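You operate a simulated robot arm through the tools that you are given. There is no shell and no other tool. Be economical: measure what you need, move in short steps, check, and stop when the job is done.

You are at the controls of a simulated robot arm. One attempt, no reset.

JOB
Pour about 80 ml from the jug into the cup under the tank lid.
Fine: loosen the lid knob and swing the lid open; put the jug back, swing the lid closed and tighten the knob. Set down upright: jug. Where these are worked on the way, their far stop is far enough and under half their travel is too little: lid knob, tank lid.

The check looks at the end state, three seconds after you hand in, the way a careful person would. Anything else that was tipped, shoved, dropped, spilled or broken makes it a failure. A push-on lid holds only when it is set on centred and level and pressed home; a screw cap is set on level and turned clockwise until tight.

ROBOT AND FRAMES
A 6-joint arm with a two-finger gripper on a trunk, on a base that drives. Base frame: it is fixed to the floor where the robot stands at the start and does not move with it; the origin is under the middle of the robot, x ahead of it, y to its left, z up. Readings come in m, rad, newtons and seconds.
With the tool pointing down near the work surface it reaches from about 0.1 to 0.66 m from the robot's upright axis, wherever it stands. Its first joint turns from -2.897 to 2.897 rad. Places, roughly: cup [0.7, 0.1, 1.2]; jug [1, 1, 0.5]; lid knob [0.7, 0, 1.3]; tank lid [0.7, 0, 1.3]. Payload 1.57 kg.
Tool frame: the origin (TCP) lies between the finger pads and is the grasp point; the fingertips stand 0.021 m ahead of it; z points along the fingers, y is the line along which they close. The gripper opens to 0.07 m. The gripper's body begins 0.05 m behind the TCP.
Orientation is told as [roll, pitch, yaw] about the base's x, y, z axes, in that order, counted from this pose: with the fingers straight down and closing along the base's y, the tool's x points along the base's -x, its y along +y and its z along -z.

CONTROLS
- The arm moves only by the tool send_rows. Its argument "increments" is a list of rows, each a list of 7 numbers: the shift along the tool's x, y, z in units of 50 mm (1.0 is 50 mm), then the turn, a rotation vector about the tool's x, y, z in units of 5 degrees (1.0 is 5 degrees), then the finger opening in cm, from 0 to 7. In form: [[x, y, z, rx, ry, rz, hand], ...]. A call has 1 to 10 rows; each row shifts and turns the commanded pose from where the row before left it, along the tool's axes as they then stand. A call with a number of a shift or a turn outside -1 to 1 is refused whole. Rows are played at 5 a second. More than 0.05 m and 0.15 rad between two rows, or a gripper value outside its range, and nothing of the call is played. Where a pose cannot be reached the arm comes as near as it can. A force on the tool above 70 N (or 10 N above the force at the start of the call, whichever is more), or a blocked arm, ends the call early, and 0.2 s more pass. The fingers move at their own pace and stop on an object; they squeeze with about 30 N. The grip force told is the motor's: it shows also when the fingers shut on nothing. Time passes only in rows, and 0.2 s behind the last, so rows that do not move let the fingers close. The reply holds the time, the measured pose of the TCP, the force on the tool along the base axes, the opening and the grip force, in the units named above and with some noise, with the torque about the TCP (base axes, N m) and any sound that the robot's microphone picked up.
- Cameras (640 x 400 px; columns grow to the right, rows downward): "scene" is now at [0.0259, 0.1419, 1.5034]; the picture's right is [-0.25, -0.97, 0.00], its down [-0.45, 0.12, -0.88] and it looks along [0.86, -0.22, -0.47] (base axes); focal length 285 px, centre (320, 200). "wrist" rides on the gripper at [0.079, 0.004, -0.081] in the tool frame; the picture's right is [-0.05, 1.00, 0.00], its down [-0.67, -0.04, -0.74] and it looks along [-0.74, -0.04, 0.67] (tool axes); focal length 256 px, centre (320, 200). There is no depth. A picture from a camera that has moved, and an enlarged one, comes with that camera's place and axes in the base frame and with its lens. The place of the scene camera against the robot may be out by one fixed shift of up to 0.018 m in any direction.
- get_image(camera): a new picture of that camera. No time passes.
- steer(legs): drives the robot by 1 to 6 legs, each [ahead, left, turn to the left] in m, m and rad, along the robot's own axes; the way and the turn of a leg run together, so that a leg with both is an arc; at most 1.5 m and 3.142 rad a leg. The arm and the cameras ride along, it lands a little off, and it stops where it bumps. It gives what a move gives.
- head_to(pan, tilt): turns the head with the scene camera to pan (to the left, within 2.705 rad either way) and tilt (down, from -0.506 to 1.204), counted from straight ahead of the robot. It gives what a move gives.
- inspect(camera, box): a new picture of the part [left, top, right, bottom] of that camera's present view, enlarged. No time passes.
- close_job(): hands the job in; it is judged then, once.

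Work in short steps. Places have to be worked out from the pictures, the camera data and where the tool is seen: move nearer, look again, correct. Check each grasp and each placing, and mend what went wrong. You have 120 turns and 98 pictures in all, those below and enlarged ones among them. Open the gripper and draw the arm clear of the work before you hand the job in, unless the task says otherwise; then end with one line.

The tools are called after "Request:" by a JSON object that holds its "fn" and its "kwargs". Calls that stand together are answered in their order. send_rows: Moves the arm, as the interface text tells. Its arguments: {"type":"object","properties":{"increments":{"type":"array","items":{"type":"array","items":{"type":"number"}}}},"required":["increments"]} The other tools are called the same way: steer (legs) drives the base; head_to (pan, tilt) turns the head that bears the scene camera; get_image (camera) takes a picture; inspect (camera, box) takes an enlarged picture of a part of a camera's view; close_job () hands the job in.

At the start:

```text
time: 0.0
eef_pos: [0.3225, -0.0619, 0.9986]
orientation: [-0.002, 0.0, 0.0]
contact_force: [-0.3, 0.0, -0.5]
moment: [-0.01, -0.03, 0.03]
width: 0.07
grip_force: 0.0
robot x, y, heading: [-0.0045, -0.002, 0.004]
head pan, tilt: [-0.253, 0.485]
```

scene: 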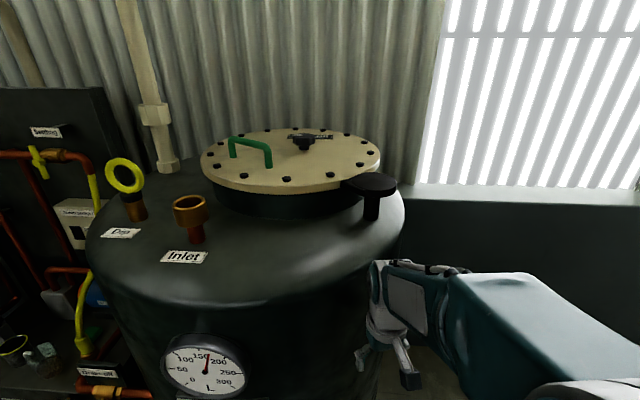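
wrist: 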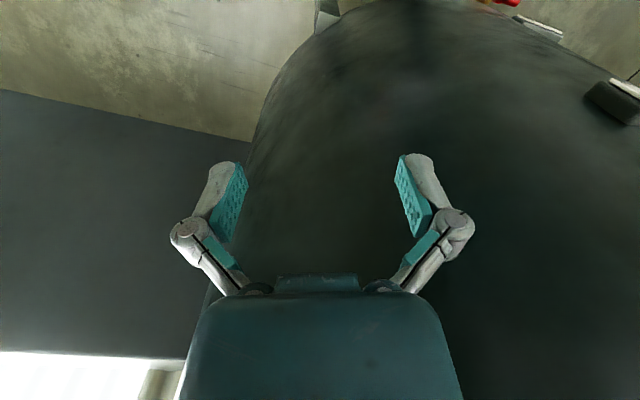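

The picture shows a tank with a flanged lid, a green handle, a black knob on the lid top and a black knob at its right edge. I look closer at these.

Request:
{"fn": "inspect", "kwargs": {"camera": "scene", "box": [180, 110, 420, 260]}}

Request:
{"fn": "head_to", "kwargs": {"pan": 0.7, "tilt": 0.6}}

Request:
{"fn": "get_image", "kwargs": {"camera": "scene"}}

```text
2.67 times, centred on (300, 185) of scene
camera zoom: at [0.0259, 0.1419, 1.5034], right [-0.25, -0.97, 0.0], down [-0.45, 0.12, -0.88], along [0.86, -0.22, -0.47], focal length 761 px, centre (373, 240)
```

zoom: 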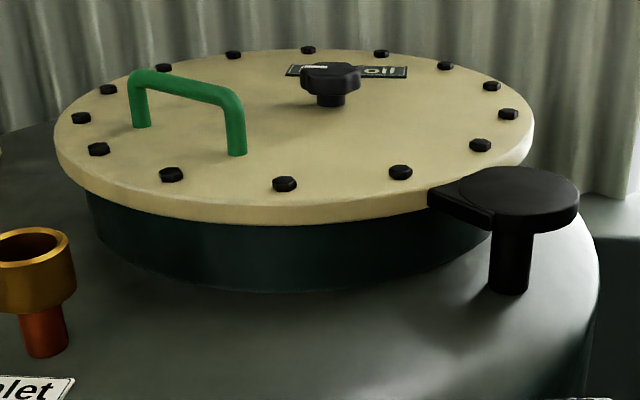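

```text
time: 1.2
eef_pos: [0.3222, -0.0615, 0.9987]
orientation: [-0.004, -0.001, -0.001]
contact_force: [1.1, -0.3, -0.7]
moment: [0.02, 0.01, -0.03]
width: 0.07
grip_force: 0.0
robot x, y, heading: [0.0009, 0.0011, -0.001]
head pan, tilt: [0.7, 0.6]
```

```text
94 pictures are left
camera scene: at [0.0052, 0.2217, 1.4929], right [0.64, -0.77, 0.0], down [-0.43, -0.36, -0.82], along [0.63, 0.53, -0.57], focal length 285 px, centre (320, 200)
```

scene: 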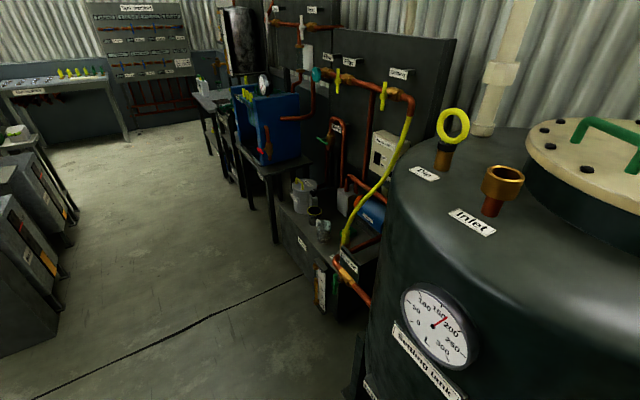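

The lid swings on a vertical post at its right; the star knob stands on it. I look closely at the jug area.

Request:
{"fn": "inspect", "kwargs": {"camera": "scene", "box": [260, 160, 380, 260]}}

Request:
{"fn": "head_to", "kwargs": {"pan": -0.2, "tilt": 0.4}}

Request:
{"fn": "inspect", "kwargs": {"camera": "scene", "box": [260, 120, 380, 200]}}

```text
4.00 times, centred on (320, 210) of scene
camera zoom: at [0.0052, 0.2217, 1.4929], right [0.64, -0.77, 0.0], down [-0.43, -0.36, -0.82], along [0.63, 0.53, -0.57], focal length 1141 px, centre (320, 160)
```

zoom: 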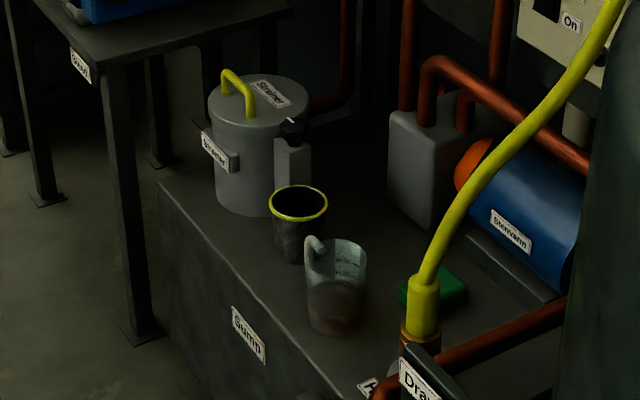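

```text
time: 2.4
eef_pos: [0.323, -0.0621, 0.9991]
orientation: [0.0, 0.002, 0.001]
contact_force: [-0.1, 0.1, 0.0]
moment: [0.03, 0.01, -0.02]
width: 0.0699
grip_force: 0.1
robot x, y, heading: [-0.0024, -0.0007, -0.001]
head pan, tilt: [-0.201, 0.4]
```

```text
5.00 times, centred on (320, 160) of scene
camera zoom: at [0.0283, 0.1464, 1.5112], right [-0.2, -0.98, 0.0], down [-0.38, 0.08, -0.92], along [0.9, -0.18, -0.39], focal length 1426 px, centre (320, 400)
```

zoom: 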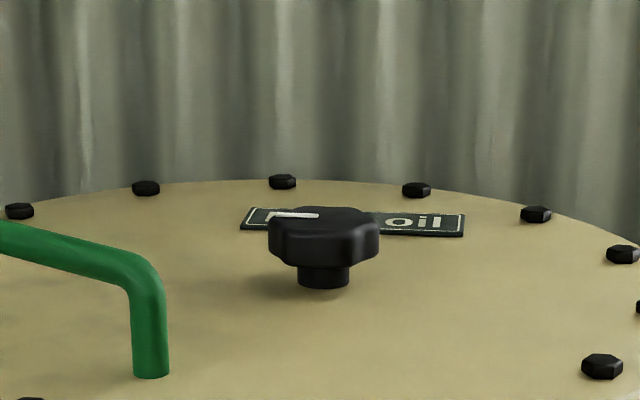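

The knob stands near (0.73, 0.00, 1.30) with a white pointer mark. I raise the arm straight up to z ~1.42 and see what it reaches.

Request:
{"fn": "send_rows", "kwargs": {"increments": [[0, 0, -1, 0, 0, 0, 7], [0, 0, -1, 0, 0, 0, 7], [0, 0, -1, 0, 0, 0, 7], [0, 0, -1, 0, 0, 0, 7], [0, 0, -1, 0, 0, 0, 7], [0, 0, -1, 0, 0, 0, 7], [0, 0, -1, 0, 0, 0, 7], [0, 0, -1, 0, 0, 0, 7]]}}

Request:
{"fn": "get_image", "kwargs": {"camera": "scene"}}

Request:
{"fn": "get_image", "kwargs": {"camera": "wrist"}}

```text
time: 4.2
eef_pos: [0.3244, -0.063, 1.3677]
orientation: [-0.002, 0.0, 0.0]
contact_force: [-0.6, 0.5, 0.7]
moment: [0.01, 0.01, 0.01]
width: 0.0699
grip_force: 0.0
out of reach, approached as far as the arm can: row 8
robot x, y, heading: [0.0008, 0.0007, -0.002]
head pan, tilt: [-0.201, 0.4]
```

```text
91 pictures are left
camera scene: at [0.0283, 0.1463, 1.5112], right [-0.2, -0.98, 0.0], down [-0.38, 0.08, -0.92], along [0.9, -0.18, -0.39], focal length 285 px, centre (320, 200)
```

scene: 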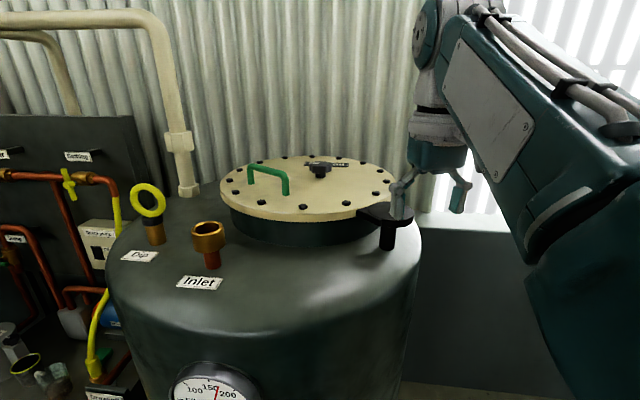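

```text
90 pictures are left
camera wrist: at [0.2467, -0.0583, 1.4499], right [0.05, 1.0, 0.0], down [0.67, -0.03, 0.74], along [0.74, -0.04, -0.67], focal length 256 px, centre (320, 200)
```

wrist: 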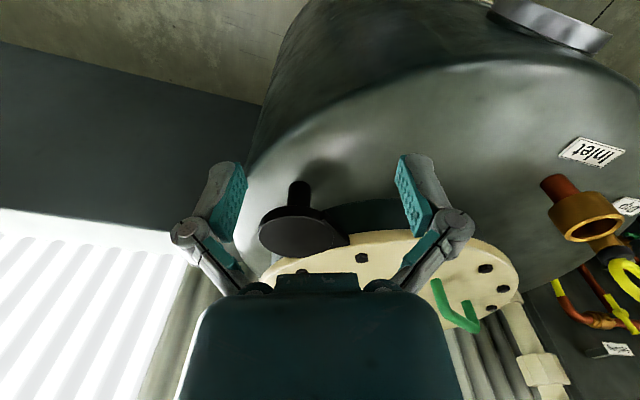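

The arm tops out near z 1.37 here. I test the reach forward at this height towards the knob.

Request:
{"fn": "send_rows", "kwargs": {"increments": [[-1, 0.2, 0, 0, 0, 0, 7], [-1, 0.2, 0, 0, 0, 0, 7], [-1, 0.2, 0, 0, 0, 0, 7], [-1, 0.2, 0, 0, 0, 0, 7], [-1, 0.2, 0, 0, 0, 0, 7]]}}

Request:
{"fn": "get_image", "kwargs": {"camera": "wrist"}}

Request:
{"fn": "get_image", "kwargs": {"camera": "scene"}}

```text
refused: row 1 steps farther than a row can; nothing moved
```

```text
89 pictures are left
camera wrist: at [0.2467, -0.0583, 1.4499], right [0.05, 1.0, 0.0], down [0.67, -0.03, 0.74], along [0.74, -0.04, -0.67], focal length 256 px, centre (320, 200)
```

wrist: 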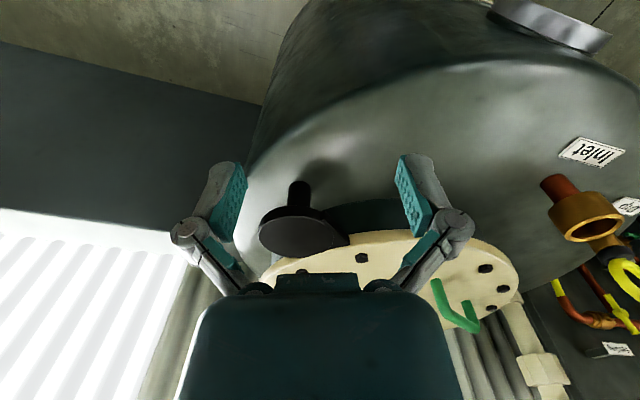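

```text
88 pictures are left
camera scene: at [0.0283, 0.1463, 1.5112], right [-0.2, -0.98, 0.0], down [-0.38, 0.08, -0.92], along [0.9, -0.18, -0.39], focal length 285 px, centre (320, 200)
```

scene: 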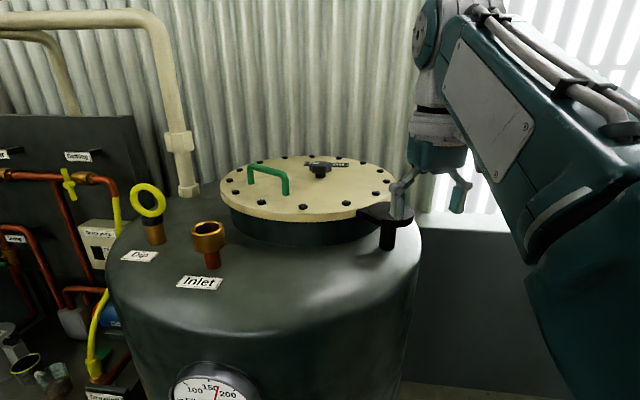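

The step norm was too long; I send shorter rows.

Request:
{"fn": "send_rows", "kwargs": {"increments": [[-0.95, 0.2, 0, 0, 0, 0, 7], [-0.95, 0.2, 0, 0, 0, 0, 7], [-0.95, 0.2, 0, 0, 0, 0, 7], [-0.95, 0.2, 0, 0, 0, 0, 7], [-0.95, 0.2, 0, 0, 0, 0, 7], [-0.95, 0.2, 0, 0, 0, 0, 7]]}}

```text
time: 5.6
eef_pos: [0.5523, -0.0041, 1.2948]
orientation: [-0.001, -0.01, -0.004]
contact_force: [-3.9, -4.6, 33.2]
moment: [-0.44, 0.24, -0.5]
width: 0.0704
grip_force: 0.1
out of reach, approached as far as the arm can: row 2, 3, 4, 5, 6
robot x, y, heading: [0.001, 0.0007, 0.001]
head pan, tilt: [-0.201, 0.4]
```

The arm sagged to the lid (contact 33 N, fingertips ~1.274, so the lid top lies near there). I draw back up at once.

Request:
{"fn": "send_rows", "kwargs": {"increments": [[0.4, 0, -0.6, 0, 0, 0, 7], [0.8, -0.1, -0.5, 0, 0, 0, 7], [0.9, 0, -0.3, 0, 0, 0, 7], [0.9, 0, 0, 0, 0, 0, 7], [0.9, 0, 0, 0, 0, 0, 7]]}}

Request:
{"fn": "get_image", "kwargs": {"camera": "scene"}}

```text
time: 6.8
eef_pos: [0.3499, -0.0045, 1.3484]
orientation: [-0.002, 0.001, -0.001]
contact_force: [0.3, 0.4, -0.6]
moment: [-0.01, 0.03, 0.01]
width: 0.07
grip_force: 0.1
out of reach, approached as far as the arm can: row 1
robot x, y, heading: [-0.0024, -0.0031, 0.003]
head pan, tilt: [-0.201, 0.4]
```

```text
87 pictures are left
camera scene: at [0.0282, 0.1465, 1.5112], right [-0.2, -0.98, 0.0], down [-0.38, 0.08, -0.92], along [0.9, -0.18, -0.39], focal length 285 px, centre (320, 200)
```

scene: 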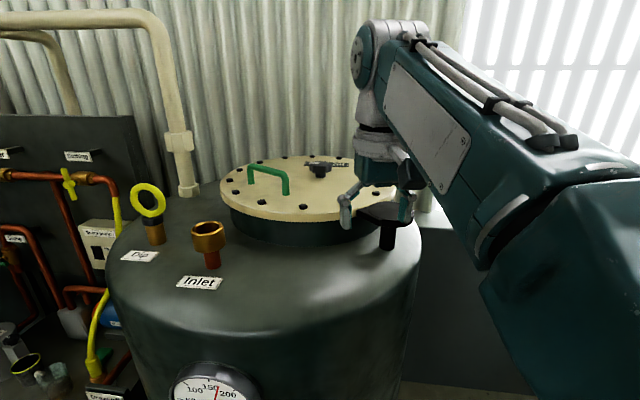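

Lid is undisturbed. I look down to see how much room the base has ahead.

Request:
{"fn": "head_to", "kwargs": {"pan": 0.0, "tilt": 1.2}}

Request:
{"fn": "get_image", "kwargs": {"camera": "scene"}}

```text
time: 8.0
eef_pos: [0.3526, -0.0047, 1.3494]
orientation: [-0.002, 0.0, 0.001]
contact_force: [1.1, 0.8, -0.6]
moment: [0.01, 0.01, 0.0]
width: 0.0701
grip_force: 0.0
robot x, y, heading: [0.0002, -0.0023, -0.002]
head pan, tilt: [0.0, 1.201]
```

```text
86 pictures are left
camera scene: at [-0.0064, 0.165, 1.4484], right [0.0, -1.0, 0.0], down [-0.93, 0.0, -0.36], along [0.36, 0.0, -0.93], focal length 285 px, centre (320, 200)
```

scene: 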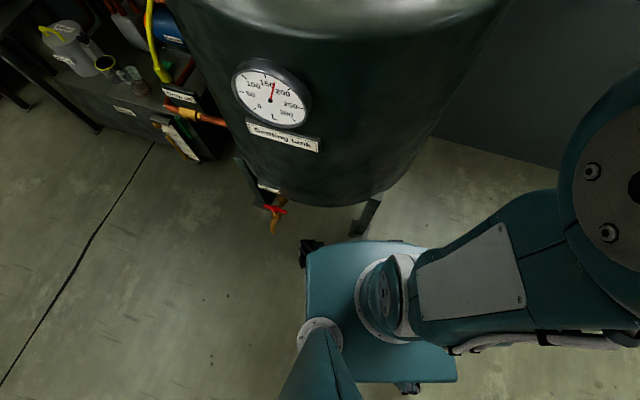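

The base has about 0.1 m to the tank's leg. I drive ahead 0.08 and look again.

Request:
{"fn": "steer", "kwargs": {"legs": [[0.08, 0, 0]]}}

Request:
{"fn": "get_image", "kwargs": {"camera": "scene"}}

```text
time: 9.0
eef_pos: [0.4314, -0.0034, 1.3479]
orientation: [-0.002, 0.001, 0.003]
contact_force: [-0.4, -0.5, -0.6]
moment: [0.0, -0.01, -0.02]
width: 0.0699
grip_force: 0.0
robot x, y, heading: [0.0813, -0.0038, 0.004]
head pan, tilt: [0.0, 1.201]
```

```text
85 pictures are left
camera scene: at [0.0726, 0.1651, 1.4483], right [0.0, -1.0, 0.0], down [-0.93, 0.0, -0.36], along [0.36, 0.0, -0.93], focal length 285 px, centre (320, 200)
```

scene: 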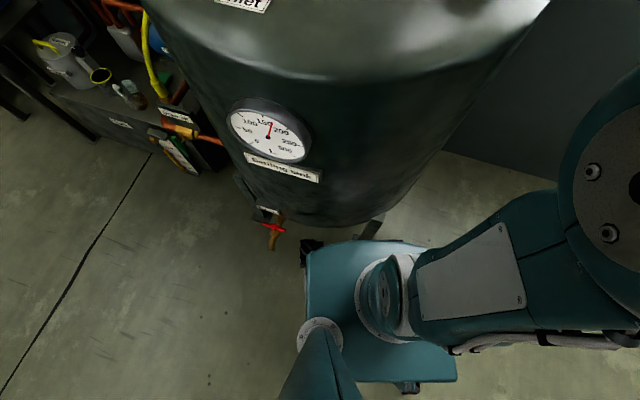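

The base is now near the tank leg. I advance the arm a bit toward the knob and look with the wrist camera.

Request:
{"fn": "send_rows", "kwargs": {"increments": [[-0.9, 0, -0.2, 0, 0, 0, 7], [-0.9, 0, 0, 0, 0, 0, 7], [-0.5, 0, 0, 0, 0, 0, 7]]}}

Request:
{"fn": "get_image", "kwargs": {"camera": "wrist"}}

```text
time: 9.8
eef_pos: [0.5409, -0.0022, 1.3455]
orientation: [-0.002, -0.005, 0.004]
contact_force: [-0.2, -0.1, 0.1]
moment: [-0.03, -0.01, -0.02]
width: 0.07
grip_force: 0.1
out of reach, approached as far as the arm can: row 2, 3
robot x, y, heading: [0.0794, -0.0012, 0.005]
head pan, tilt: [0.0, 1.201]
```

```text
84 pictures are left
camera wrist: at [0.4614, 0.0022, 1.4255], right [0.05, 1.0, 0.0], down [0.66, -0.03, 0.75], along [0.75, -0.04, -0.66], focal length 256 px, centre (320, 200)
```

wrist: 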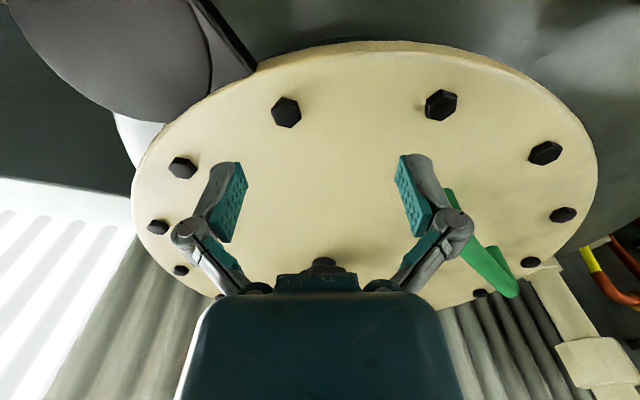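

Tool-down reach is too short at this height, so I tilt the tool 40° forward to bring the wrist back and gain reach.

Request:
{"fn": "send_rows", "kwargs": {"increments": [[0, 0, 0, 0, -1, 0, 7], [0, 0, 0, 0, -1, 0, 7], [0, 0, 0, 0, -1, 0, 7], [0, 0, 0, 0, -1, 0, 7], [0, 0, 0, 0, -1, 0, 7], [0, 0, 0, 0, -1, 0, 7], [0, 0, 0, 0, -1, 0, 7], [0, 0, 0, 0, -1, 0, 7]]}}

Request:
{"fn": "head_to", "kwargs": {"pan": -0.2, "tilt": 0.4}}

Request:
{"fn": "get_image", "kwargs": {"camera": "wrist"}}

Request:
{"fn": "get_image", "kwargs": {"camera": "scene"}}

```text
time: 11.6
eef_pos: [0.5419, -0.0042, 1.3456]
orientation: [-0.001, -0.697, 0.003]
contact_force: [-0.1, -0.2, -0.4]
moment: [-0.01, -0.01, 0.01]
width: 0.0701
grip_force: 0.0
robot x, y, heading: [0.0793, 0.0022, 0.007]
head pan, tilt: [0.0, 1.201]
```

```text
time: 12.8
eef_pos: [0.5414, -0.004, 1.346]
orientation: [-0.001, -0.696, 0.004]
contact_force: [0.1, 0.2, -0.3]
moment: [0.03, -0.01, 0.01]
width: 0.07
grip_force: 0.0
robot x, y, heading: [0.0802, 0.0019, -0.0]
head pan, tilt: [-0.201, 0.4]
```

```text
83 pictures are left
camera wrist: at [0.4287, -0.0001, 1.3573], right [0.04, 1.0, 0.03], down [0.03, -0.03, 1.0], along [1.0, -0.04, -0.03], focal length 256 px, centre (320, 200)
```

wrist: 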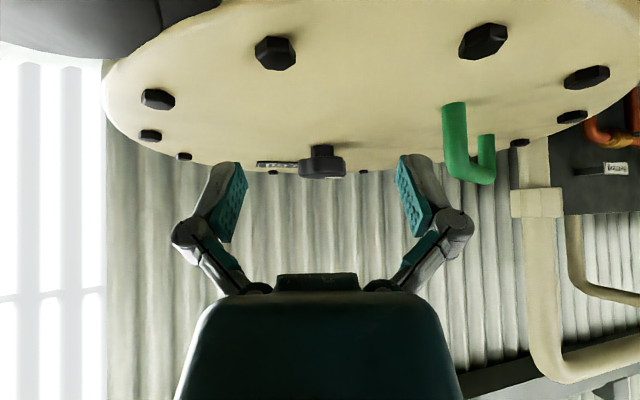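

```text
82 pictures are left
camera scene: at [0.1075, 0.1468, 1.5111], right [-0.2, -0.98, 0.0], down [-0.38, 0.08, -0.92], along [0.9, -0.18, -0.39], focal length 285 px, centre (320, 200)
```

scene: 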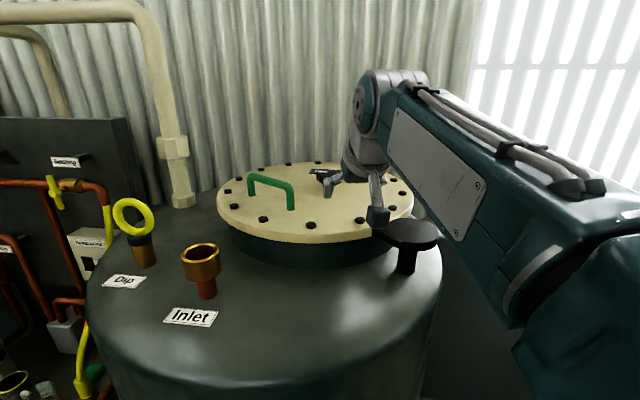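

The wrist view shows the knob straight ahead at y ≈ -0.008. I move 80 mm forward at the same height and zoom in.

Request:
{"fn": "send_rows", "kwargs": {"increments": [[-0.613, 0, 0.514, 0, 0, 0, 7], [-0.613, 0, 0.514, 0, 0, 0, 7]]}}

Request:
{"fn": "inspect", "kwargs": {"camera": "wrist", "box": [220, 80, 420, 205]}}

Request:
{"fn": "inspect", "kwargs": {"camera": "scene", "box": [270, 130, 430, 230]}}

```text
time: 13.4
eef_pos: [0.6242, -0.0032, 1.3441]
orientation: [-0.002, -0.697, 0.007]
contact_force: [-0.7, 0.5, 1.1]
moment: [0.01, 0.02, -0.04]
width: 0.0697
grip_force: 0.1
robot x, y, heading: [0.0823, 0.0007, 0.004]
head pan, tilt: [-0.201, 0.4]
```

```text
3.20 times, centred on (320, 142) of wrist
camera zoom: at [0.5112, 0.0013, 1.3556], right [0.04, 1.0, 0.03], down [0.03, -0.03, 1.0], along [1.0, -0.04, -0.03], focal length 819 px, centre (320, 384)
```

zoom: 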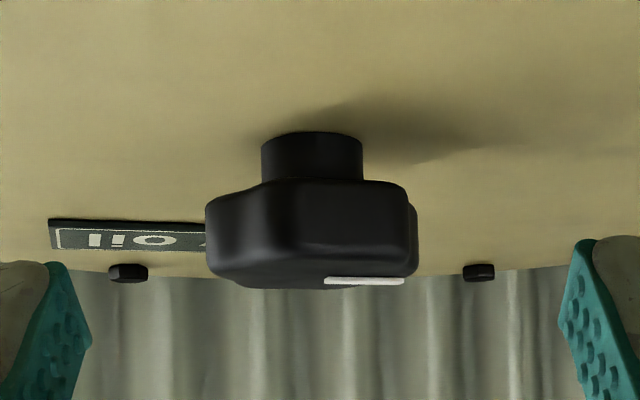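

```text
4.00 times, centred on (350, 180) of scene
camera zoom: at [0.1081, 0.1467, 1.5112], right [-0.2, -0.98, 0.0], down [-0.38, 0.08, -0.92], along [0.9, -0.18, -0.39], focal length 1141 px, centre (200, 280)
```

zoom: 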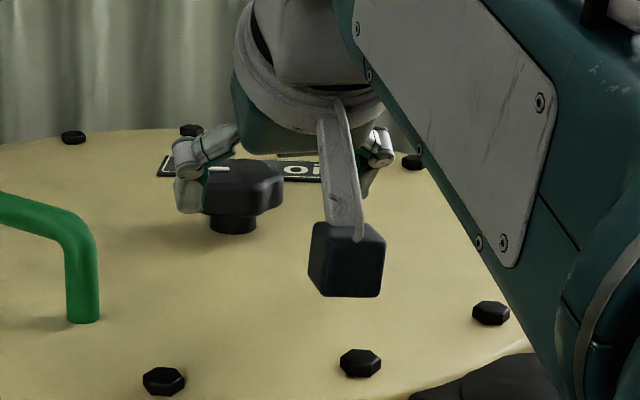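

The knob sits between the fingers' line; distance is still uncertain. I advance 40 mm and measure again.

Request:
{"fn": "send_rows", "kwargs": {"increments": [[-0.613, -0.1, 0.514, 0, 0, 0, 7]]}}

Request:
{"fn": "inspect", "kwargs": {"camera": "wrist", "box": [220, 80, 420, 205]}}

```text
time: 13.8
eef_pos: [0.6626, -0.0084, 1.3464]
orientation: [-0.002, -0.699, 0.005]
contact_force: [0.2, -0.4, 0.1]
moment: [0.02, -0.01, -0.01]
width: 0.0699
grip_force: 0.1
robot x, y, heading: [0.0806, -0.0008, 0.004]
head pan, tilt: [-0.201, 0.4]
```

```text
3.20 times, centred on (320, 142) of wrist
camera zoom: at [0.5499, -0.005, 1.3567], right [0.04, 1.0, 0.03], down [0.03, -0.03, 1.0], along [1.0, -0.04, -0.03], focal length 819 px, centre (320, 384)
```

zoom: 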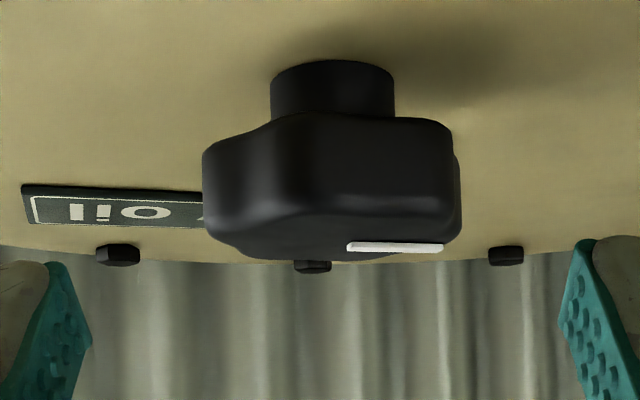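

Knob centre ≈ (0.732, -0.008), head z ≈ 1.301–1.320, about 57 mm wide. I go over it and descend so the open fingers straddle it.

Request:
{"fn": "send_rows", "kwargs": {"increments": [[-0.529, 0, 0.444, 0, 0, 0, 7], [-0.529, 0, 0.444, 0, 0, 0, 7], [0.193, 0, 0.23, 0, 0, 0, 7], [0.193, 0, 0.23, 0, 0, 0, 7]]}}

Request:
{"fn": "get_image", "kwargs": {"camera": "wrist"}}

Request:
{"fn": "inspect", "kwargs": {"camera": "scene", "box": [270, 130, 430, 230]}}

```text
time: 14.8
eef_pos: [0.7299, -0.0071, 1.3171]
orientation: [-0.003, -0.698, 0.003]
contact_force: [0.0, 0.0, -0.4]
moment: [0.0, 0.01, -0.03]
width: 0.07
grip_force: 0.0
robot x, y, heading: [0.0835, -0.0035, 0.009]
head pan, tilt: [-0.201, 0.4]
```

```text
78 pictures are left
camera wrist: at [0.6178, -0.003, 1.3275], right [0.04, 1.0, 0.03], down [0.03, -0.03, 1.0], along [1.0, -0.04, -0.03], focal length 256 px, centre (320, 200)
```

wrist: 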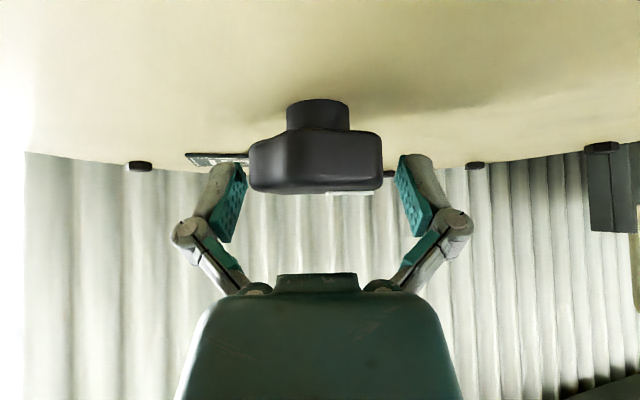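

```text
4.00 times, centred on (350, 180) of scene
camera zoom: at [0.1087, 0.1468, 1.5112], right [-0.2, -0.98, 0.0], down [-0.38, 0.08, -0.92], along [0.9, -0.18, -0.39], focal length 1141 px, centre (200, 280)
```

zoom: 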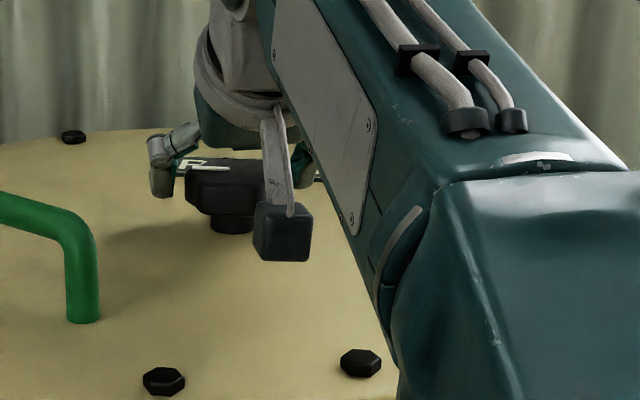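

The fingers straddle the knob. I lower 3 mm and swing the open fingers 45° clockwise about the vertical so as to have stroke for loosening.

Request:
{"fn": "send_rows", "kwargs": {"increments": [[0.039, 0, 0.046, 0.643, 0, 0.766, 7], [0, 0, 0, 0.643, 0, 0.766, 7], [0, 0, 0, 0.643, 0, 0.766, 7], [0, 0, 0, 0.643, 0, 0.766, 7], [0, 0, 0, 0.643, 0, 0.766, 7], [0, 0, 0, 0.643, 0, 0.766, 7], [0, 0, 0, 0.643, 0, 0.766, 7], [0, 0, 0, 0.643, 0, 0.766, 7], [0, 0, 0, 0.643, 0, 0.766, 7]]}}

Request:
{"fn": "get_image", "kwargs": {"camera": "wrist"}}

```text
time: 16.8
eef_pos: [0.7311, -0.0062, 1.3116]
orientation: [-0.001, -0.698, -0.783]
contact_force: [0.1, 0.9, 0.1]
moment: [-0.02, -0.01, -0.02]
width: 0.0699
grip_force: 0.1
robot x, y, heading: [0.0777, 0.0002, 0.006]
head pan, tilt: [-0.201, 0.4]
```

```text
76 pictures are left
camera wrist: at [0.6538, 0.0753, 1.3234], right [0.73, 0.68, 0.03], down [0.0, -0.05, 1.0], along [0.68, -0.73, -0.03], focal length 256 px, centre (320, 200)
```

wrist: 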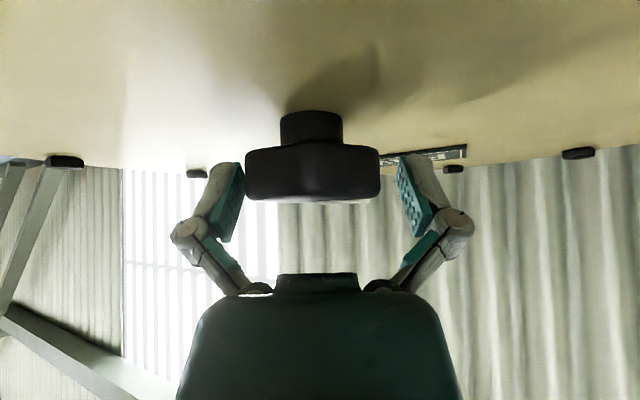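

Clear all round; the knob sits ~3 mm to the left finger. I shift and close on it.

Request:
{"fn": "send_rows", "kwargs": {"increments": [[0, -0.06, 0, 0, 0, 0, 7], [0, 0, 0, 0, 0, 0, 4], [0, 0, 0, 0, 0, 0, 3], [0, 0, 0, 0, 0, 0, 3]]}}

```text
time: 17.8
eef_pos: [0.728, -0.0098, 1.3143]
orientation: [-0.001, -0.698, -0.782]
contact_force: [2.7, 2.3, 13.6]
moment: [0.36, 0.13, -0.01]
width: 0.053
grip_force: 32.0
robot x, y, heading: [0.0824, 0.0008, 0.001]
head pan, tilt: [-0.201, 0.4]
```

Gripped at 53 mm. I turn counter-clockwise 30° to test.

Request:
{"fn": "send_rows", "kwargs": {"increments": [[0, 0, 0, -0.643, 0, -0.766, 3], [0, 0, 0, -0.643, 0, -0.766, 3], [0, 0, 0, -0.643, 0, -0.766, 3], [0, 0, 0, -0.643, 0, -0.766, 3], [0, 0, 0, -0.643, 0, -0.766, 3], [0, 0, 0, -0.643, 0, -0.766, 3]]}}

Request:
{"fn": "get_image", "kwargs": {"camera": "wrist"}}

```text
time: 19.2
eef_pos: [0.7279, -0.0082, 1.3131]
orientation: [-0.001, -0.699, -0.255]
contact_force: [15.6, 7.8, 17.3]
moment: [0.36, -0.4, -0.04]
width: 0.0529
grip_force: 31.8
robot x, y, heading: [0.0823, 0.0006, 0.004]
head pan, tilt: [-0.201, 0.4]
```

```text
75 pictures are left
camera wrist: at [0.6213, 0.0247, 1.3235], right [0.29, 0.96, 0.03], down [0.02, -0.04, 1.0], along [0.96, -0.29, -0.03], focal length 256 px, centre (320, 200)
```

wrist: 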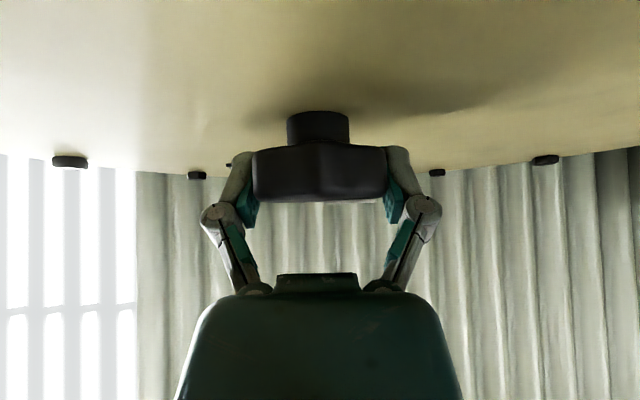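

It turns along with low torque. I continue ccw another 50°.

Request:
{"fn": "send_rows", "kwargs": {"increments": [[0, 0, 0, -0.643, 0, -0.766, 3], [0, 0, 0, -0.643, 0, -0.766, 3], [0, 0, 0, -0.643, 0, -0.766, 3], [0, 0, 0, -0.643, 0, -0.766, 3], [0, 0, 0, -0.643, 0, -0.766, 3], [0, 0, 0, -0.643, 0, -0.766, 3], [0, 0, 0, -0.643, 0, -0.766, 3], [0, 0, 0, -0.643, 0, -0.766, 3], [0, 0, 0, -0.643, 0, -0.766, 3], [0, 0, 0, -0.643, 0, -0.766, 3]]}}

Request:
{"fn": "get_image", "kwargs": {"camera": "wrist"}}

Request:
{"fn": "get_image", "kwargs": {"camera": "scene"}}

```text
time: 21.4
eef_pos: [0.7299, -0.0111, 1.3113]
orientation: [0.001, -0.696, 0.615]
contact_force: [18.5, 6.0, -2.2]
moment: [0.39, 0.35, 0.04]
width: 0.053
grip_force: 32.0
robot x, y, heading: [0.0764, -0.0006, 0.005]
head pan, tilt: [-0.201, 0.4]
```

```text
74 pictures are left
camera wrist: at [0.6344, -0.0722, 1.3233], right [-0.54, 0.84, 0.03], down [0.05, -0.01, 1.0], along [0.84, 0.54, -0.04], focal length 256 px, centre (320, 200)
```

wrist: 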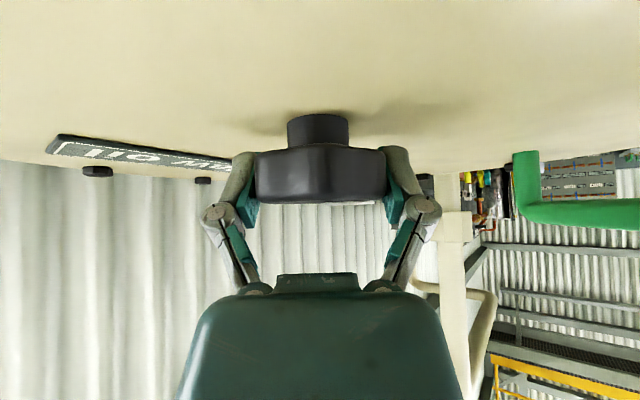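

```text
73 pictures are left
camera scene: at [0.1109, 0.1482, 1.511], right [-0.2, -0.98, 0.0], down [-0.38, 0.07, -0.92], along [0.9, -0.18, -0.39], focal length 285 px, centre (320, 200)
```

scene: 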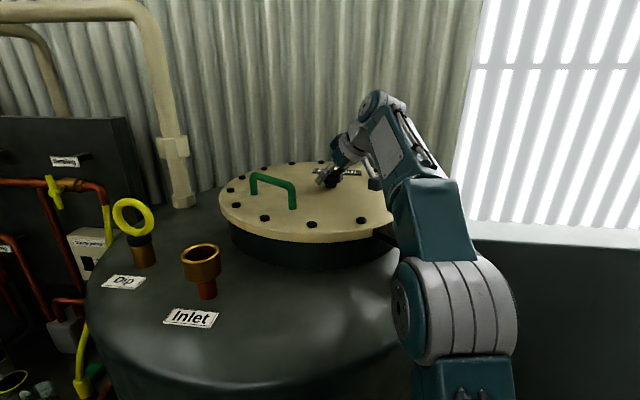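

Knob followed the fingers by 80°. I open, swing back 65° then more, to regrip.

Request:
{"fn": "send_rows", "kwargs": {"increments": [[0, 0, 0, 0, 0, 0, 7], [0, 0, 0, 0.83, 0, 0.99, 7], [0, 0, 0, 0.83, 0, 0.99, 7], [0, 0, 0, 0.83, 0, 0.99, 7], [0, 0, 0, 0.83, 0, 0.99, 7], [0, 0, 0, 0.83, 0, 0.99, 7], [0, 0, 0, 0.83, 0, 0.99, 7], [0, 0, 0, 0.83, 0, 0.99, 7], [0, 0, 0, 0.83, 0, 0.99, 7], [0, 0, 0, 0.83, 0, 0.99, 7]]}}

Request:
{"fn": "send_rows", "kwargs": {"increments": [[0, 0, 0, 0.83, 0, 0.99, 7], [0, 0, 0, 0.83, 0, 0.99, 7], [0, 0, 0, 0.83, 0, 0.99, 7], [0, 0, 0, 0, 0, 0, 7]]}}

Request:
{"fn": "get_image", "kwargs": {"camera": "wrist"}}

Request:
{"fn": "get_image", "kwargs": {"camera": "scene"}}

```text
time: 23.6
eef_pos: [0.7269, -0.0109, 1.3116]
orientation: [-0.003, -0.698, -0.402]
contact_force: [-0.7, -0.1, 0.3]
moment: [-0.01, 0.02, -0.02]
width: 0.0703
grip_force: 0.1
robot x, y, heading: [0.0781, 0.0039, 0.005]
head pan, tilt: [-0.201, 0.4]
```

```text
time: 24.6
eef_pos: [0.729, -0.0092, 1.3122]
orientation: [0.0, -0.696, -0.738]
contact_force: [2.6, -0.1, -1.4]
moment: [-0.08, -0.1, -0.08]
width: 0.0699
grip_force: 0.1
robot x, y, heading: [0.0807, -0.0026, 0.003]
head pan, tilt: [-0.201, 0.4]
```

```text
72 pictures are left
camera wrist: at [0.6483, 0.0703, 1.323], right [0.7, 0.71, 0.03], down [0.0, -0.05, 1.0], along [0.71, -0.7, -0.03], focal length 256 px, centre (320, 200)
```

wrist: 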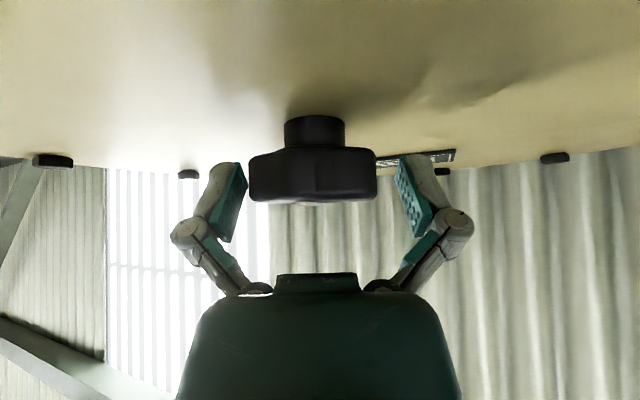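

```text
71 pictures are left
camera scene: at [0.1091, 0.1468, 1.5111], right [-0.2, -0.98, 0.0], down [-0.38, 0.08, -0.92], along [0.9, -0.18, -0.39], focal length 285 px, centre (320, 200)
```

scene: 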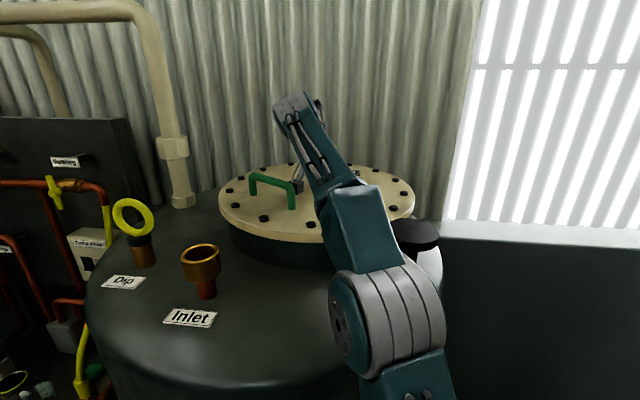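

I grip again and turn another 45° ccw.

Request:
{"fn": "send_rows", "kwargs": {"increments": [[0, 0, 0, 0, 0, 0, 4], [0, 0, 0, 0, 0, 0, 3], [0, 0, 0, -0.643, 0, -0.766, 3], [0, 0, 0, -0.643, 0, -0.766, 3], [0, 0, 0, -0.643, 0, -0.766, 3], [0, 0, 0, -0.643, 0, -0.766, 3], [0, 0, 0, -0.643, 0, -0.766, 3], [0, 0, 0, -0.643, 0, -0.766, 3], [0, 0, 0, -0.643, 0, -0.766, 3], [0, 0, 0, -0.643, 0, -0.766, 3]]}}

Request:
{"fn": "send_rows", "kwargs": {"increments": [[0, 0, 0, -0.643, 0, -0.766, 3], [0, 0, 0, -0.643, 0, -0.766, 3], [0, 0, 0, -0.643, 0, -0.766, 3], [0, 0, 0, -0.643, 0, -0.766, 3], [0, 0, 0, -0.643, 0, -0.766, 3], [0, 0, 0, -0.643, 0, -0.766, 3], [0, 0, 0, -0.643, 0, -0.766, 3], [0, 0, 0, -0.643, 0, -0.766, 3]]}}

```text
time: 26.8
eef_pos: [0.7285, -0.0101, 1.3112]
orientation: [-0.001, -0.695, -0.039]
contact_force: [3.4, 5.2, -2.1]
moment: [0.21, 0.1, -0.74]
width: 0.0523
grip_force: 32.2
robot x, y, heading: [0.0784, 0.0006, 0.003]
head pan, tilt: [-0.201, 0.4]
```

```text
time: 28.6
eef_pos: [0.7299, -0.009, 1.3126]
orientation: [-0.002, -0.695, 0.66]
contact_force: [6.5, 7.3, -3.7]
moment: [0.06, -0.22, -0.78]
width: 0.053
grip_force: 32.2
robot x, y, heading: [0.0816, 0.0021, 0.002]
head pan, tilt: [-0.201, 0.4]
```

The stop showed itself (torque 0.75 N m, fingers slipping), so the knob is loosened. The hinge lies near (0.483, -0.093); I align the open fingers with the radius (yaw 19°), then push the lid clockwise along its arc by the straddled knob.

Request:
{"fn": "send_rows", "kwargs": {"increments": [[0, 0, 0, 0, 0, 0, 7], [0, 0, 0, 0.8, 0, 0.953, 7], [0, 0, 0, 0.8, 0, 0.953, 7], [0, 0, 0, 0.8, 0, 0.953, 7], [0, 0, 0, 0, 0, 0, 6.2], [0, -0.2, 0, 0, 0, 0, 6.2], [0.015, -0.454, -0.013, 0.643, 0, 0.766, 6.2], [0.015, -0.454, -0.013, 0.643, 0, 0.766, 6.2]]}}

Request:
{"fn": "get_image", "kwargs": {"camera": "wrist"}}

Request:
{"fn": "get_image", "kwargs": {"camera": "scene"}}

```text
time: 30.4
eef_pos: [0.7445, -0.062, 1.3155]
orientation: [-0.002, -0.699, 0.155]
contact_force: [-0.2, 0.6, 0.2]
moment: [0.01, 0.01, 0.02]
width: 0.0622
grip_force: 0.3
robot x, y, heading: [0.0786, 0.0029, 0.0]
head pan, tilt: [-0.201, 0.4]
```

```text
70 pictures are left
camera wrist: at [0.6314, -0.0758, 1.3252], right [-0.11, 0.99, 0.03], down [0.04, -0.03, 1.0], along [0.99, 0.11, -0.03], focal length 256 px, centre (320, 200)
```

wrist: 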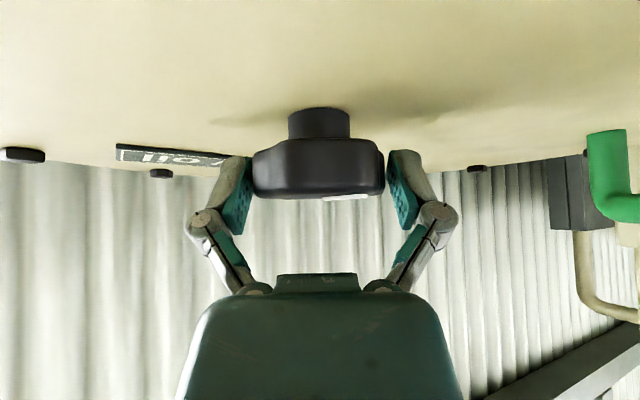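

```text
69 pictures are left
camera scene: at [0.1088, 0.1456, 1.5112], right [-0.2, -0.98, 0.0], down [-0.38, 0.08, -0.92], along [0.9, -0.18, -0.39], focal length 285 px, centre (320, 200)
```

scene: 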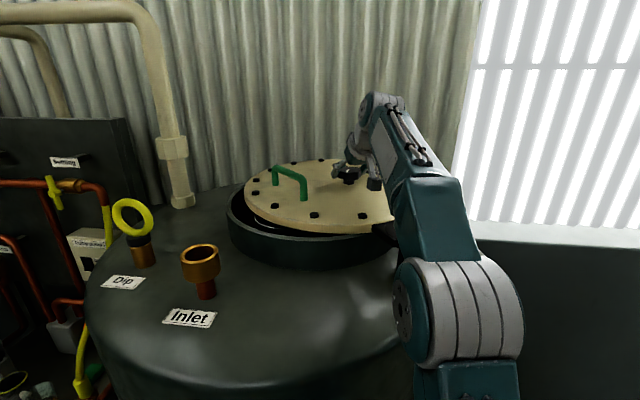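

The lid swings easily clockwise. I continue 40° along the arc.

Request:
{"fn": "send_rows", "kwargs": {"increments": [[0.02, -0.454, -0.01, 0.643, 0, 0.766, 6.2], [0.02, -0.454, -0.01, 0.643, 0, 0.766, 6.2], [0.02, -0.454, -0.01, 0.643, 0, 0.766, 6.2], [0.02, -0.454, -0.01, 0.643, 0, 0.766, 6.2], [0.02, -0.454, -0.01, 0.643, 0, 0.766, 6.2], [0.02, -0.454, -0.01, 0.643, 0, 0.766, 6.2], [0.02, -0.454, -0.01, 0.643, 0, 0.766, 6.2], [0.02, -0.454, -0.01, 0.643, 0, 0.766, 6.2]]}}

Request:
{"fn": "get_image", "kwargs": {"camera": "wrist"}}

Request:
{"fn": "get_image", "kwargs": {"camera": "scene"}}

```text
time: 32.2
eef_pos: [0.7074, -0.2419, 1.3098]
orientation: [-0.001, -0.699, -0.543]
contact_force: [-1.0, 0.5, 0.4]
moment: [0.0, 0.01, -0.01]
width: 0.0623
grip_force: 0.1
robot x, y, heading: [0.0784, 0.0016, 0.005]
head pan, tilt: [-0.201, 0.4]
```

```text
68 pictures are left
camera wrist: at [0.6127, -0.1797, 1.3212], right [0.55, 0.83, 0.03], down [0.01, -0.05, 1.0], along [0.83, -0.55, -0.03], focal length 256 px, centre (320, 200)
```

wrist: 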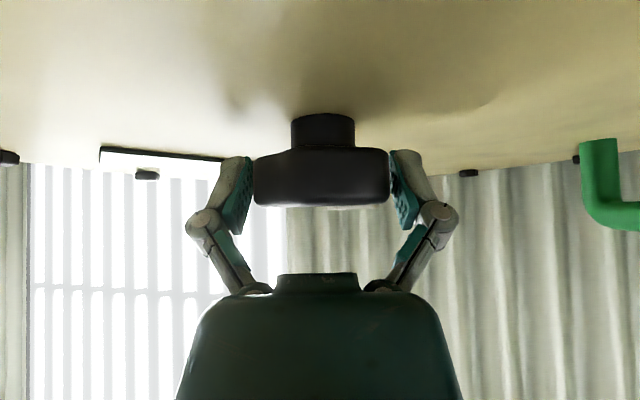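

```text
67 pictures are left
camera scene: at [0.1086, 0.1454, 1.5113], right [-0.2, -0.98, 0.0], down [-0.38, 0.08, -0.92], along [0.9, -0.18, -0.39], focal length 285 px, centre (320, 200)
```

scene: 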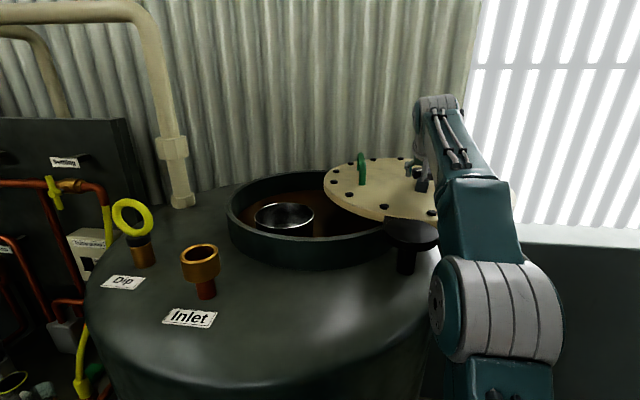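

The bowl-like cup shows. I continue the lid another 40°.

Request:
{"fn": "send_rows", "kwargs": {"increments": [[0.02, -0.454, -0.01, 0.643, 0, 0.766, 6.2], [0.02, -0.454, -0.01, 0.643, 0, 0.766, 6.2], [0.02, -0.454, -0.01, 0.643, 0, 0.766, 6.2], [0.02, -0.454, -0.01, 0.643, 0, 0.766, 6.2], [0.02, -0.454, -0.01, 0.643, 0, 0.766, 6.2], [0.02, -0.454, -0.01, 0.643, 0, 0.766, 6.2], [0.02, -0.454, -0.01, 0.643, 0, 0.766, 6.2], [0.02, -0.454, -0.01, 0.643, 0, 0.766, 6.2]]}}

Request:
{"fn": "get_image", "kwargs": {"camera": "wrist"}}

Request:
{"fn": "get_image", "kwargs": {"camera": "scene"}}

```text
time: 33.8
eef_pos: [0.6087, -0.3299, 1.3053]
orientation: [0.026, -0.699, -1.124]
contact_force: [39.3, 12.8, -8.3]
moment: [-0.2, 0.47, -0.4]
width: 0.0701
grip_force: 5.8
robot x, y, heading: [0.0816, -0.0011, 0.007]
head pan, tilt: [-0.201, 0.4]
stopped in row 8: the force on the tool passed its limit at 91 N (the readings are from after the stop); the commanded pose is now the measured one
```

```text
66 pictures are left
camera wrist: at [0.5627, -0.227, 1.3147], right [0.91, 0.41, 0.05], down [-0.04, -0.05, 1.0], along [0.41, -0.91, -0.03], focal length 256 px, centre (320, 200)
```

wrist: 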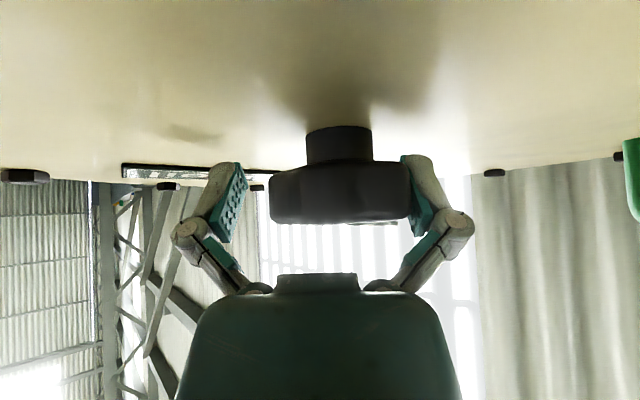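

```text
65 pictures are left
camera scene: at [0.1138, 0.1501, 1.5108], right [-0.19, -0.98, 0.0], down [-0.39, 0.07, -0.92], along [0.9, -0.18, -0.39], focal length 285 px, centre (320, 200)
```

scene: 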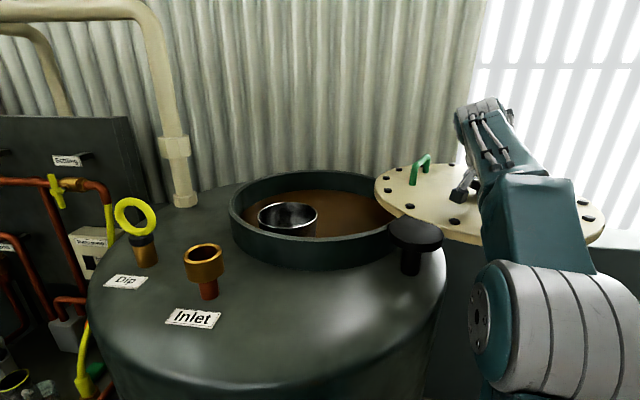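

The lid met its far stop after ~82°. I lift the fingers off the knob and pull the arm back toward the robot.

Request:
{"fn": "send_rows", "kwargs": {"increments": [[0, 0.1, 0, 0, 0, 0, 7], [-0.4, 0, -0.477, 0, 0, 0, 7], [-0.4, 0, -0.477, 0, 0, 0, 7], [0.5, 0, -0.7, 0, 0, 0, 7], [0.5, 0, -0.7, 0, 0, 0, 7]]}}

Request:
{"fn": "get_image", "kwargs": {"camera": "scene"}}

```text
time: 35.0
eef_pos: [0.5711, -0.2569, 1.3913]
orientation: [0.023, -0.704, -1.134]
contact_force: [1.0, -0.5, 0.0]
moment: [-0.04, 0.0, -0.01]
width: 0.0702
grip_force: 0.1
robot x, y, heading: [0.0798, 0.0004, 0.004]
head pan, tilt: [-0.201, 0.4]
```

```text
64 pictures are left
camera scene: at [0.1077, 0.1504, 1.511], right [-0.19, -0.98, 0.0], down [-0.38, 0.07, -0.92], along [0.9, -0.18, -0.39], focal length 285 px, centre (320, 200)
```

scene: 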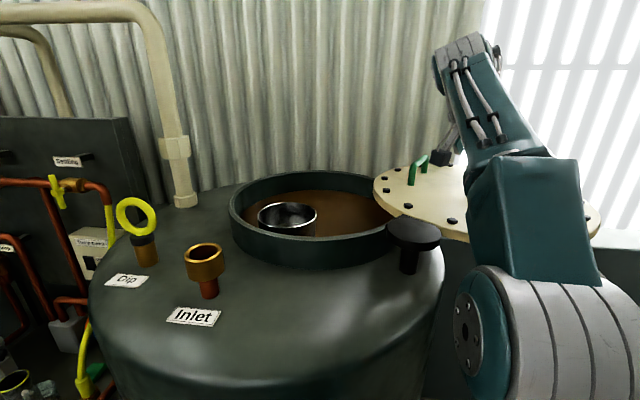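

Lid stands open. I drive back and to the left toward the jug's bench, then look.

Request:
{"fn": "steer", "kwargs": {"legs": [[-0.22, 0, 0], [0, 0.85, 0]]}}

Request:
{"fn": "head_to", "kwargs": {"pan": 0.2, "tilt": 0.75}}

Request:
{"fn": "get_image", "kwargs": {"camera": "scene"}}

```text
time: 40.8
eef_pos: [0.3592, 0.5752, 1.3899]
orientation: [0.025, -0.702, -1.16]
contact_force: [0.8, -0.1, -0.8]
moment: [0.02, 0.01, -0.01]
width: 0.0701
grip_force: 0.0
robot x, y, heading: [-0.1248, 0.8487, -0.016]
head pan, tilt: [-0.201, 0.4]
```

```text
time: 41.6
eef_pos: [0.3604, 0.5764, 1.3905]
orientation: [0.023, -0.703, -1.16]
contact_force: [0.5, 0.7, -0.3]
moment: [0.01, 0.0, 0.03]
width: 0.0699
grip_force: 0.0
robot x, y, heading: [-0.1246, 0.8504, -0.019]
head pan, tilt: [0.201, 0.75]
```

```text
63 pictures are left
camera scene: at [-0.1027, 1.0293, 1.4802], right [0.18, -0.98, 0.0], down [-0.67, -0.12, -0.73], along [0.72, 0.13, -0.68], focal length 285 px, centre (320, 200)
```

scene: 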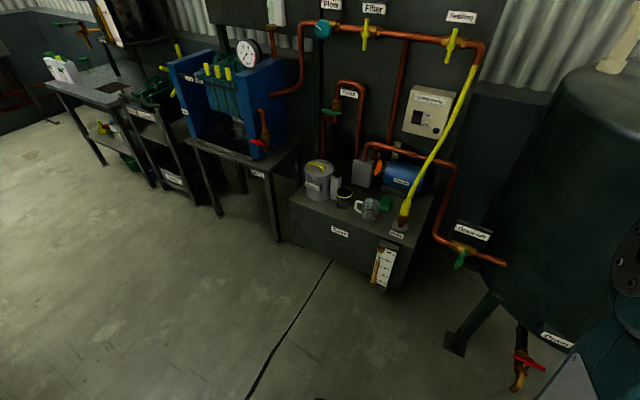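

The jug stands near (0.91, 0.96) on the Sump bench, z ~0.42. I straighten the tool's yaw first before driving nearer.

Request:
{"fn": "send_rows", "kwargs": {"increments": [[0, 0, 0, -0.83, 0, -0.99, 7], [0, 0, 0, -0.83, 0, -0.99, 7], [0, 0, 0, -0.83, 0, -0.99, 7], [0, 0, 0, -0.83, 0, -0.99, 7], [0, 0, 0, -0.83, 0, -0.99, 7], [0, 0, 0, -0.83, 0, -0.99, 7], [0, 0, 0, -0.83, 0, -0.99, 7], [0, 0, 0, -0.83, 0, -0.99, 7], [0, 0, 0, -0.83, 0, -0.99, 7], [0, 0, 0, -0.8, 0, -0.95, 7]]}}

Request:
{"fn": "send_rows", "kwargs": {"increments": [[0.3, 0.7, -0.2, 0, 0.7, 0, 7], [0.3, 0.8, -0.2, 0, 0.7, 0, 7], [0.3, 0.8, -0.2, 0, 0.7, 0, 7], [0.3, 0.8, 0, 0, 0.7, 0, 7], [0.3, 0.8, 0.2, 0, 0.7, 0, 7], [0.3, 0.8, 0.2, 0, 0.7, 0, 7]]}}

```text
time: 43.8
eef_pos: [0.3607, 0.5773, 1.39]
orientation: [0.005, -0.717, -0.024]
contact_force: [0.2, -0.6, 1.1]
moment: [0.01, 0.06, -0.03]
width: 0.0701
grip_force: 0.1
robot x, y, heading: [-0.1257, 0.8492, -0.012]
head pan, tilt: [0.201, 0.75]
```

```text
time: 45.2
eef_pos: [0.2788, 0.8179, 1.3504]
orientation: [0.002, -0.349, -0.021]
contact_force: [-0.4, 1.1, 0.1]
moment: [-0.02, 0.01, -0.01]
width: 0.0699
grip_force: 0.0
robot x, y, heading: [-0.1237, 0.8488, -0.014]
head pan, tilt: [0.201, 0.75]
```

Now I drive ahead 0.42 and left 0.08, and look at the jug closely.

Request:
{"fn": "steer", "kwargs": {"legs": [[0.4, 0.08, 0]]}}

Request:
{"fn": "head_to", "kwargs": {"pan": -0.1, "tilt": 1.0}}

Request:
{"fn": "get_image", "kwargs": {"camera": "scene"}}

```text
time: 47.8
eef_pos: [0.683, 0.8903, 1.3498]
orientation: [0.003, -0.348, -0.019]
contact_force: [-0.1, -1.0, -0.2]
moment: [-0.03, 0.02, 0.04]
width: 0.0699
grip_force: 0.2
robot x, y, heading: [0.2767, 0.9225, -0.022]
head pan, tilt: [0.201, 0.75]
```

```text
time: 48.6
eef_pos: [0.6834, 0.8918, 1.3511]
orientation: [0.001, -0.348, -0.018]
contact_force: [0.0, 0.7, 0.9]
moment: [-0.03, 0.01, -0.02]
width: 0.0704
grip_force: 0.1
robot x, y, heading: [0.2759, 0.9264, -0.017]
head pan, tilt: [-0.099, 1.0]
```

```text
62 pictures are left
camera scene: at [0.2868, 1.0815, 1.461], right [-0.11, -0.99, 0.0], down [-0.84, 0.09, -0.54], along [0.54, -0.06, -0.84], focal length 285 px, centre (320, 200)
```

scene: 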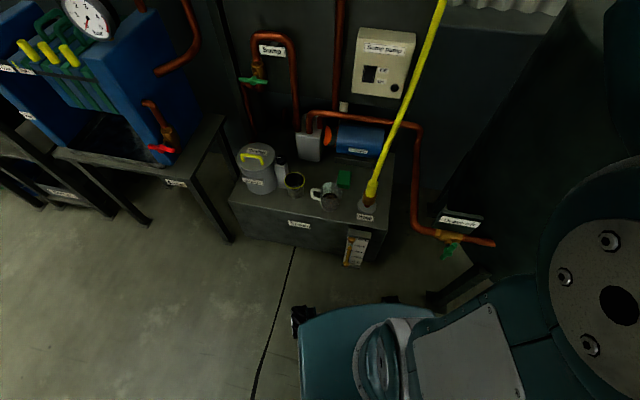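

I zoom on the jug.

Request:
{"fn": "inspect", "kwargs": {"camera": "scene", "box": [270, 155, 390, 235]}}

```text
5.00 times, centred on (330, 195) of scene
camera zoom: at [0.2868, 1.0815, 1.461], right [-0.11, -0.99, 0.0], down [-0.84, 0.09, -0.54], along [0.54, -0.06, -0.84], focal length 1426 px, centre (270, 225)
```

zoom: 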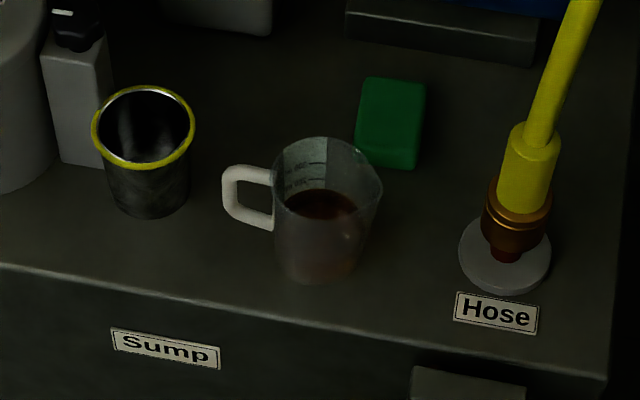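

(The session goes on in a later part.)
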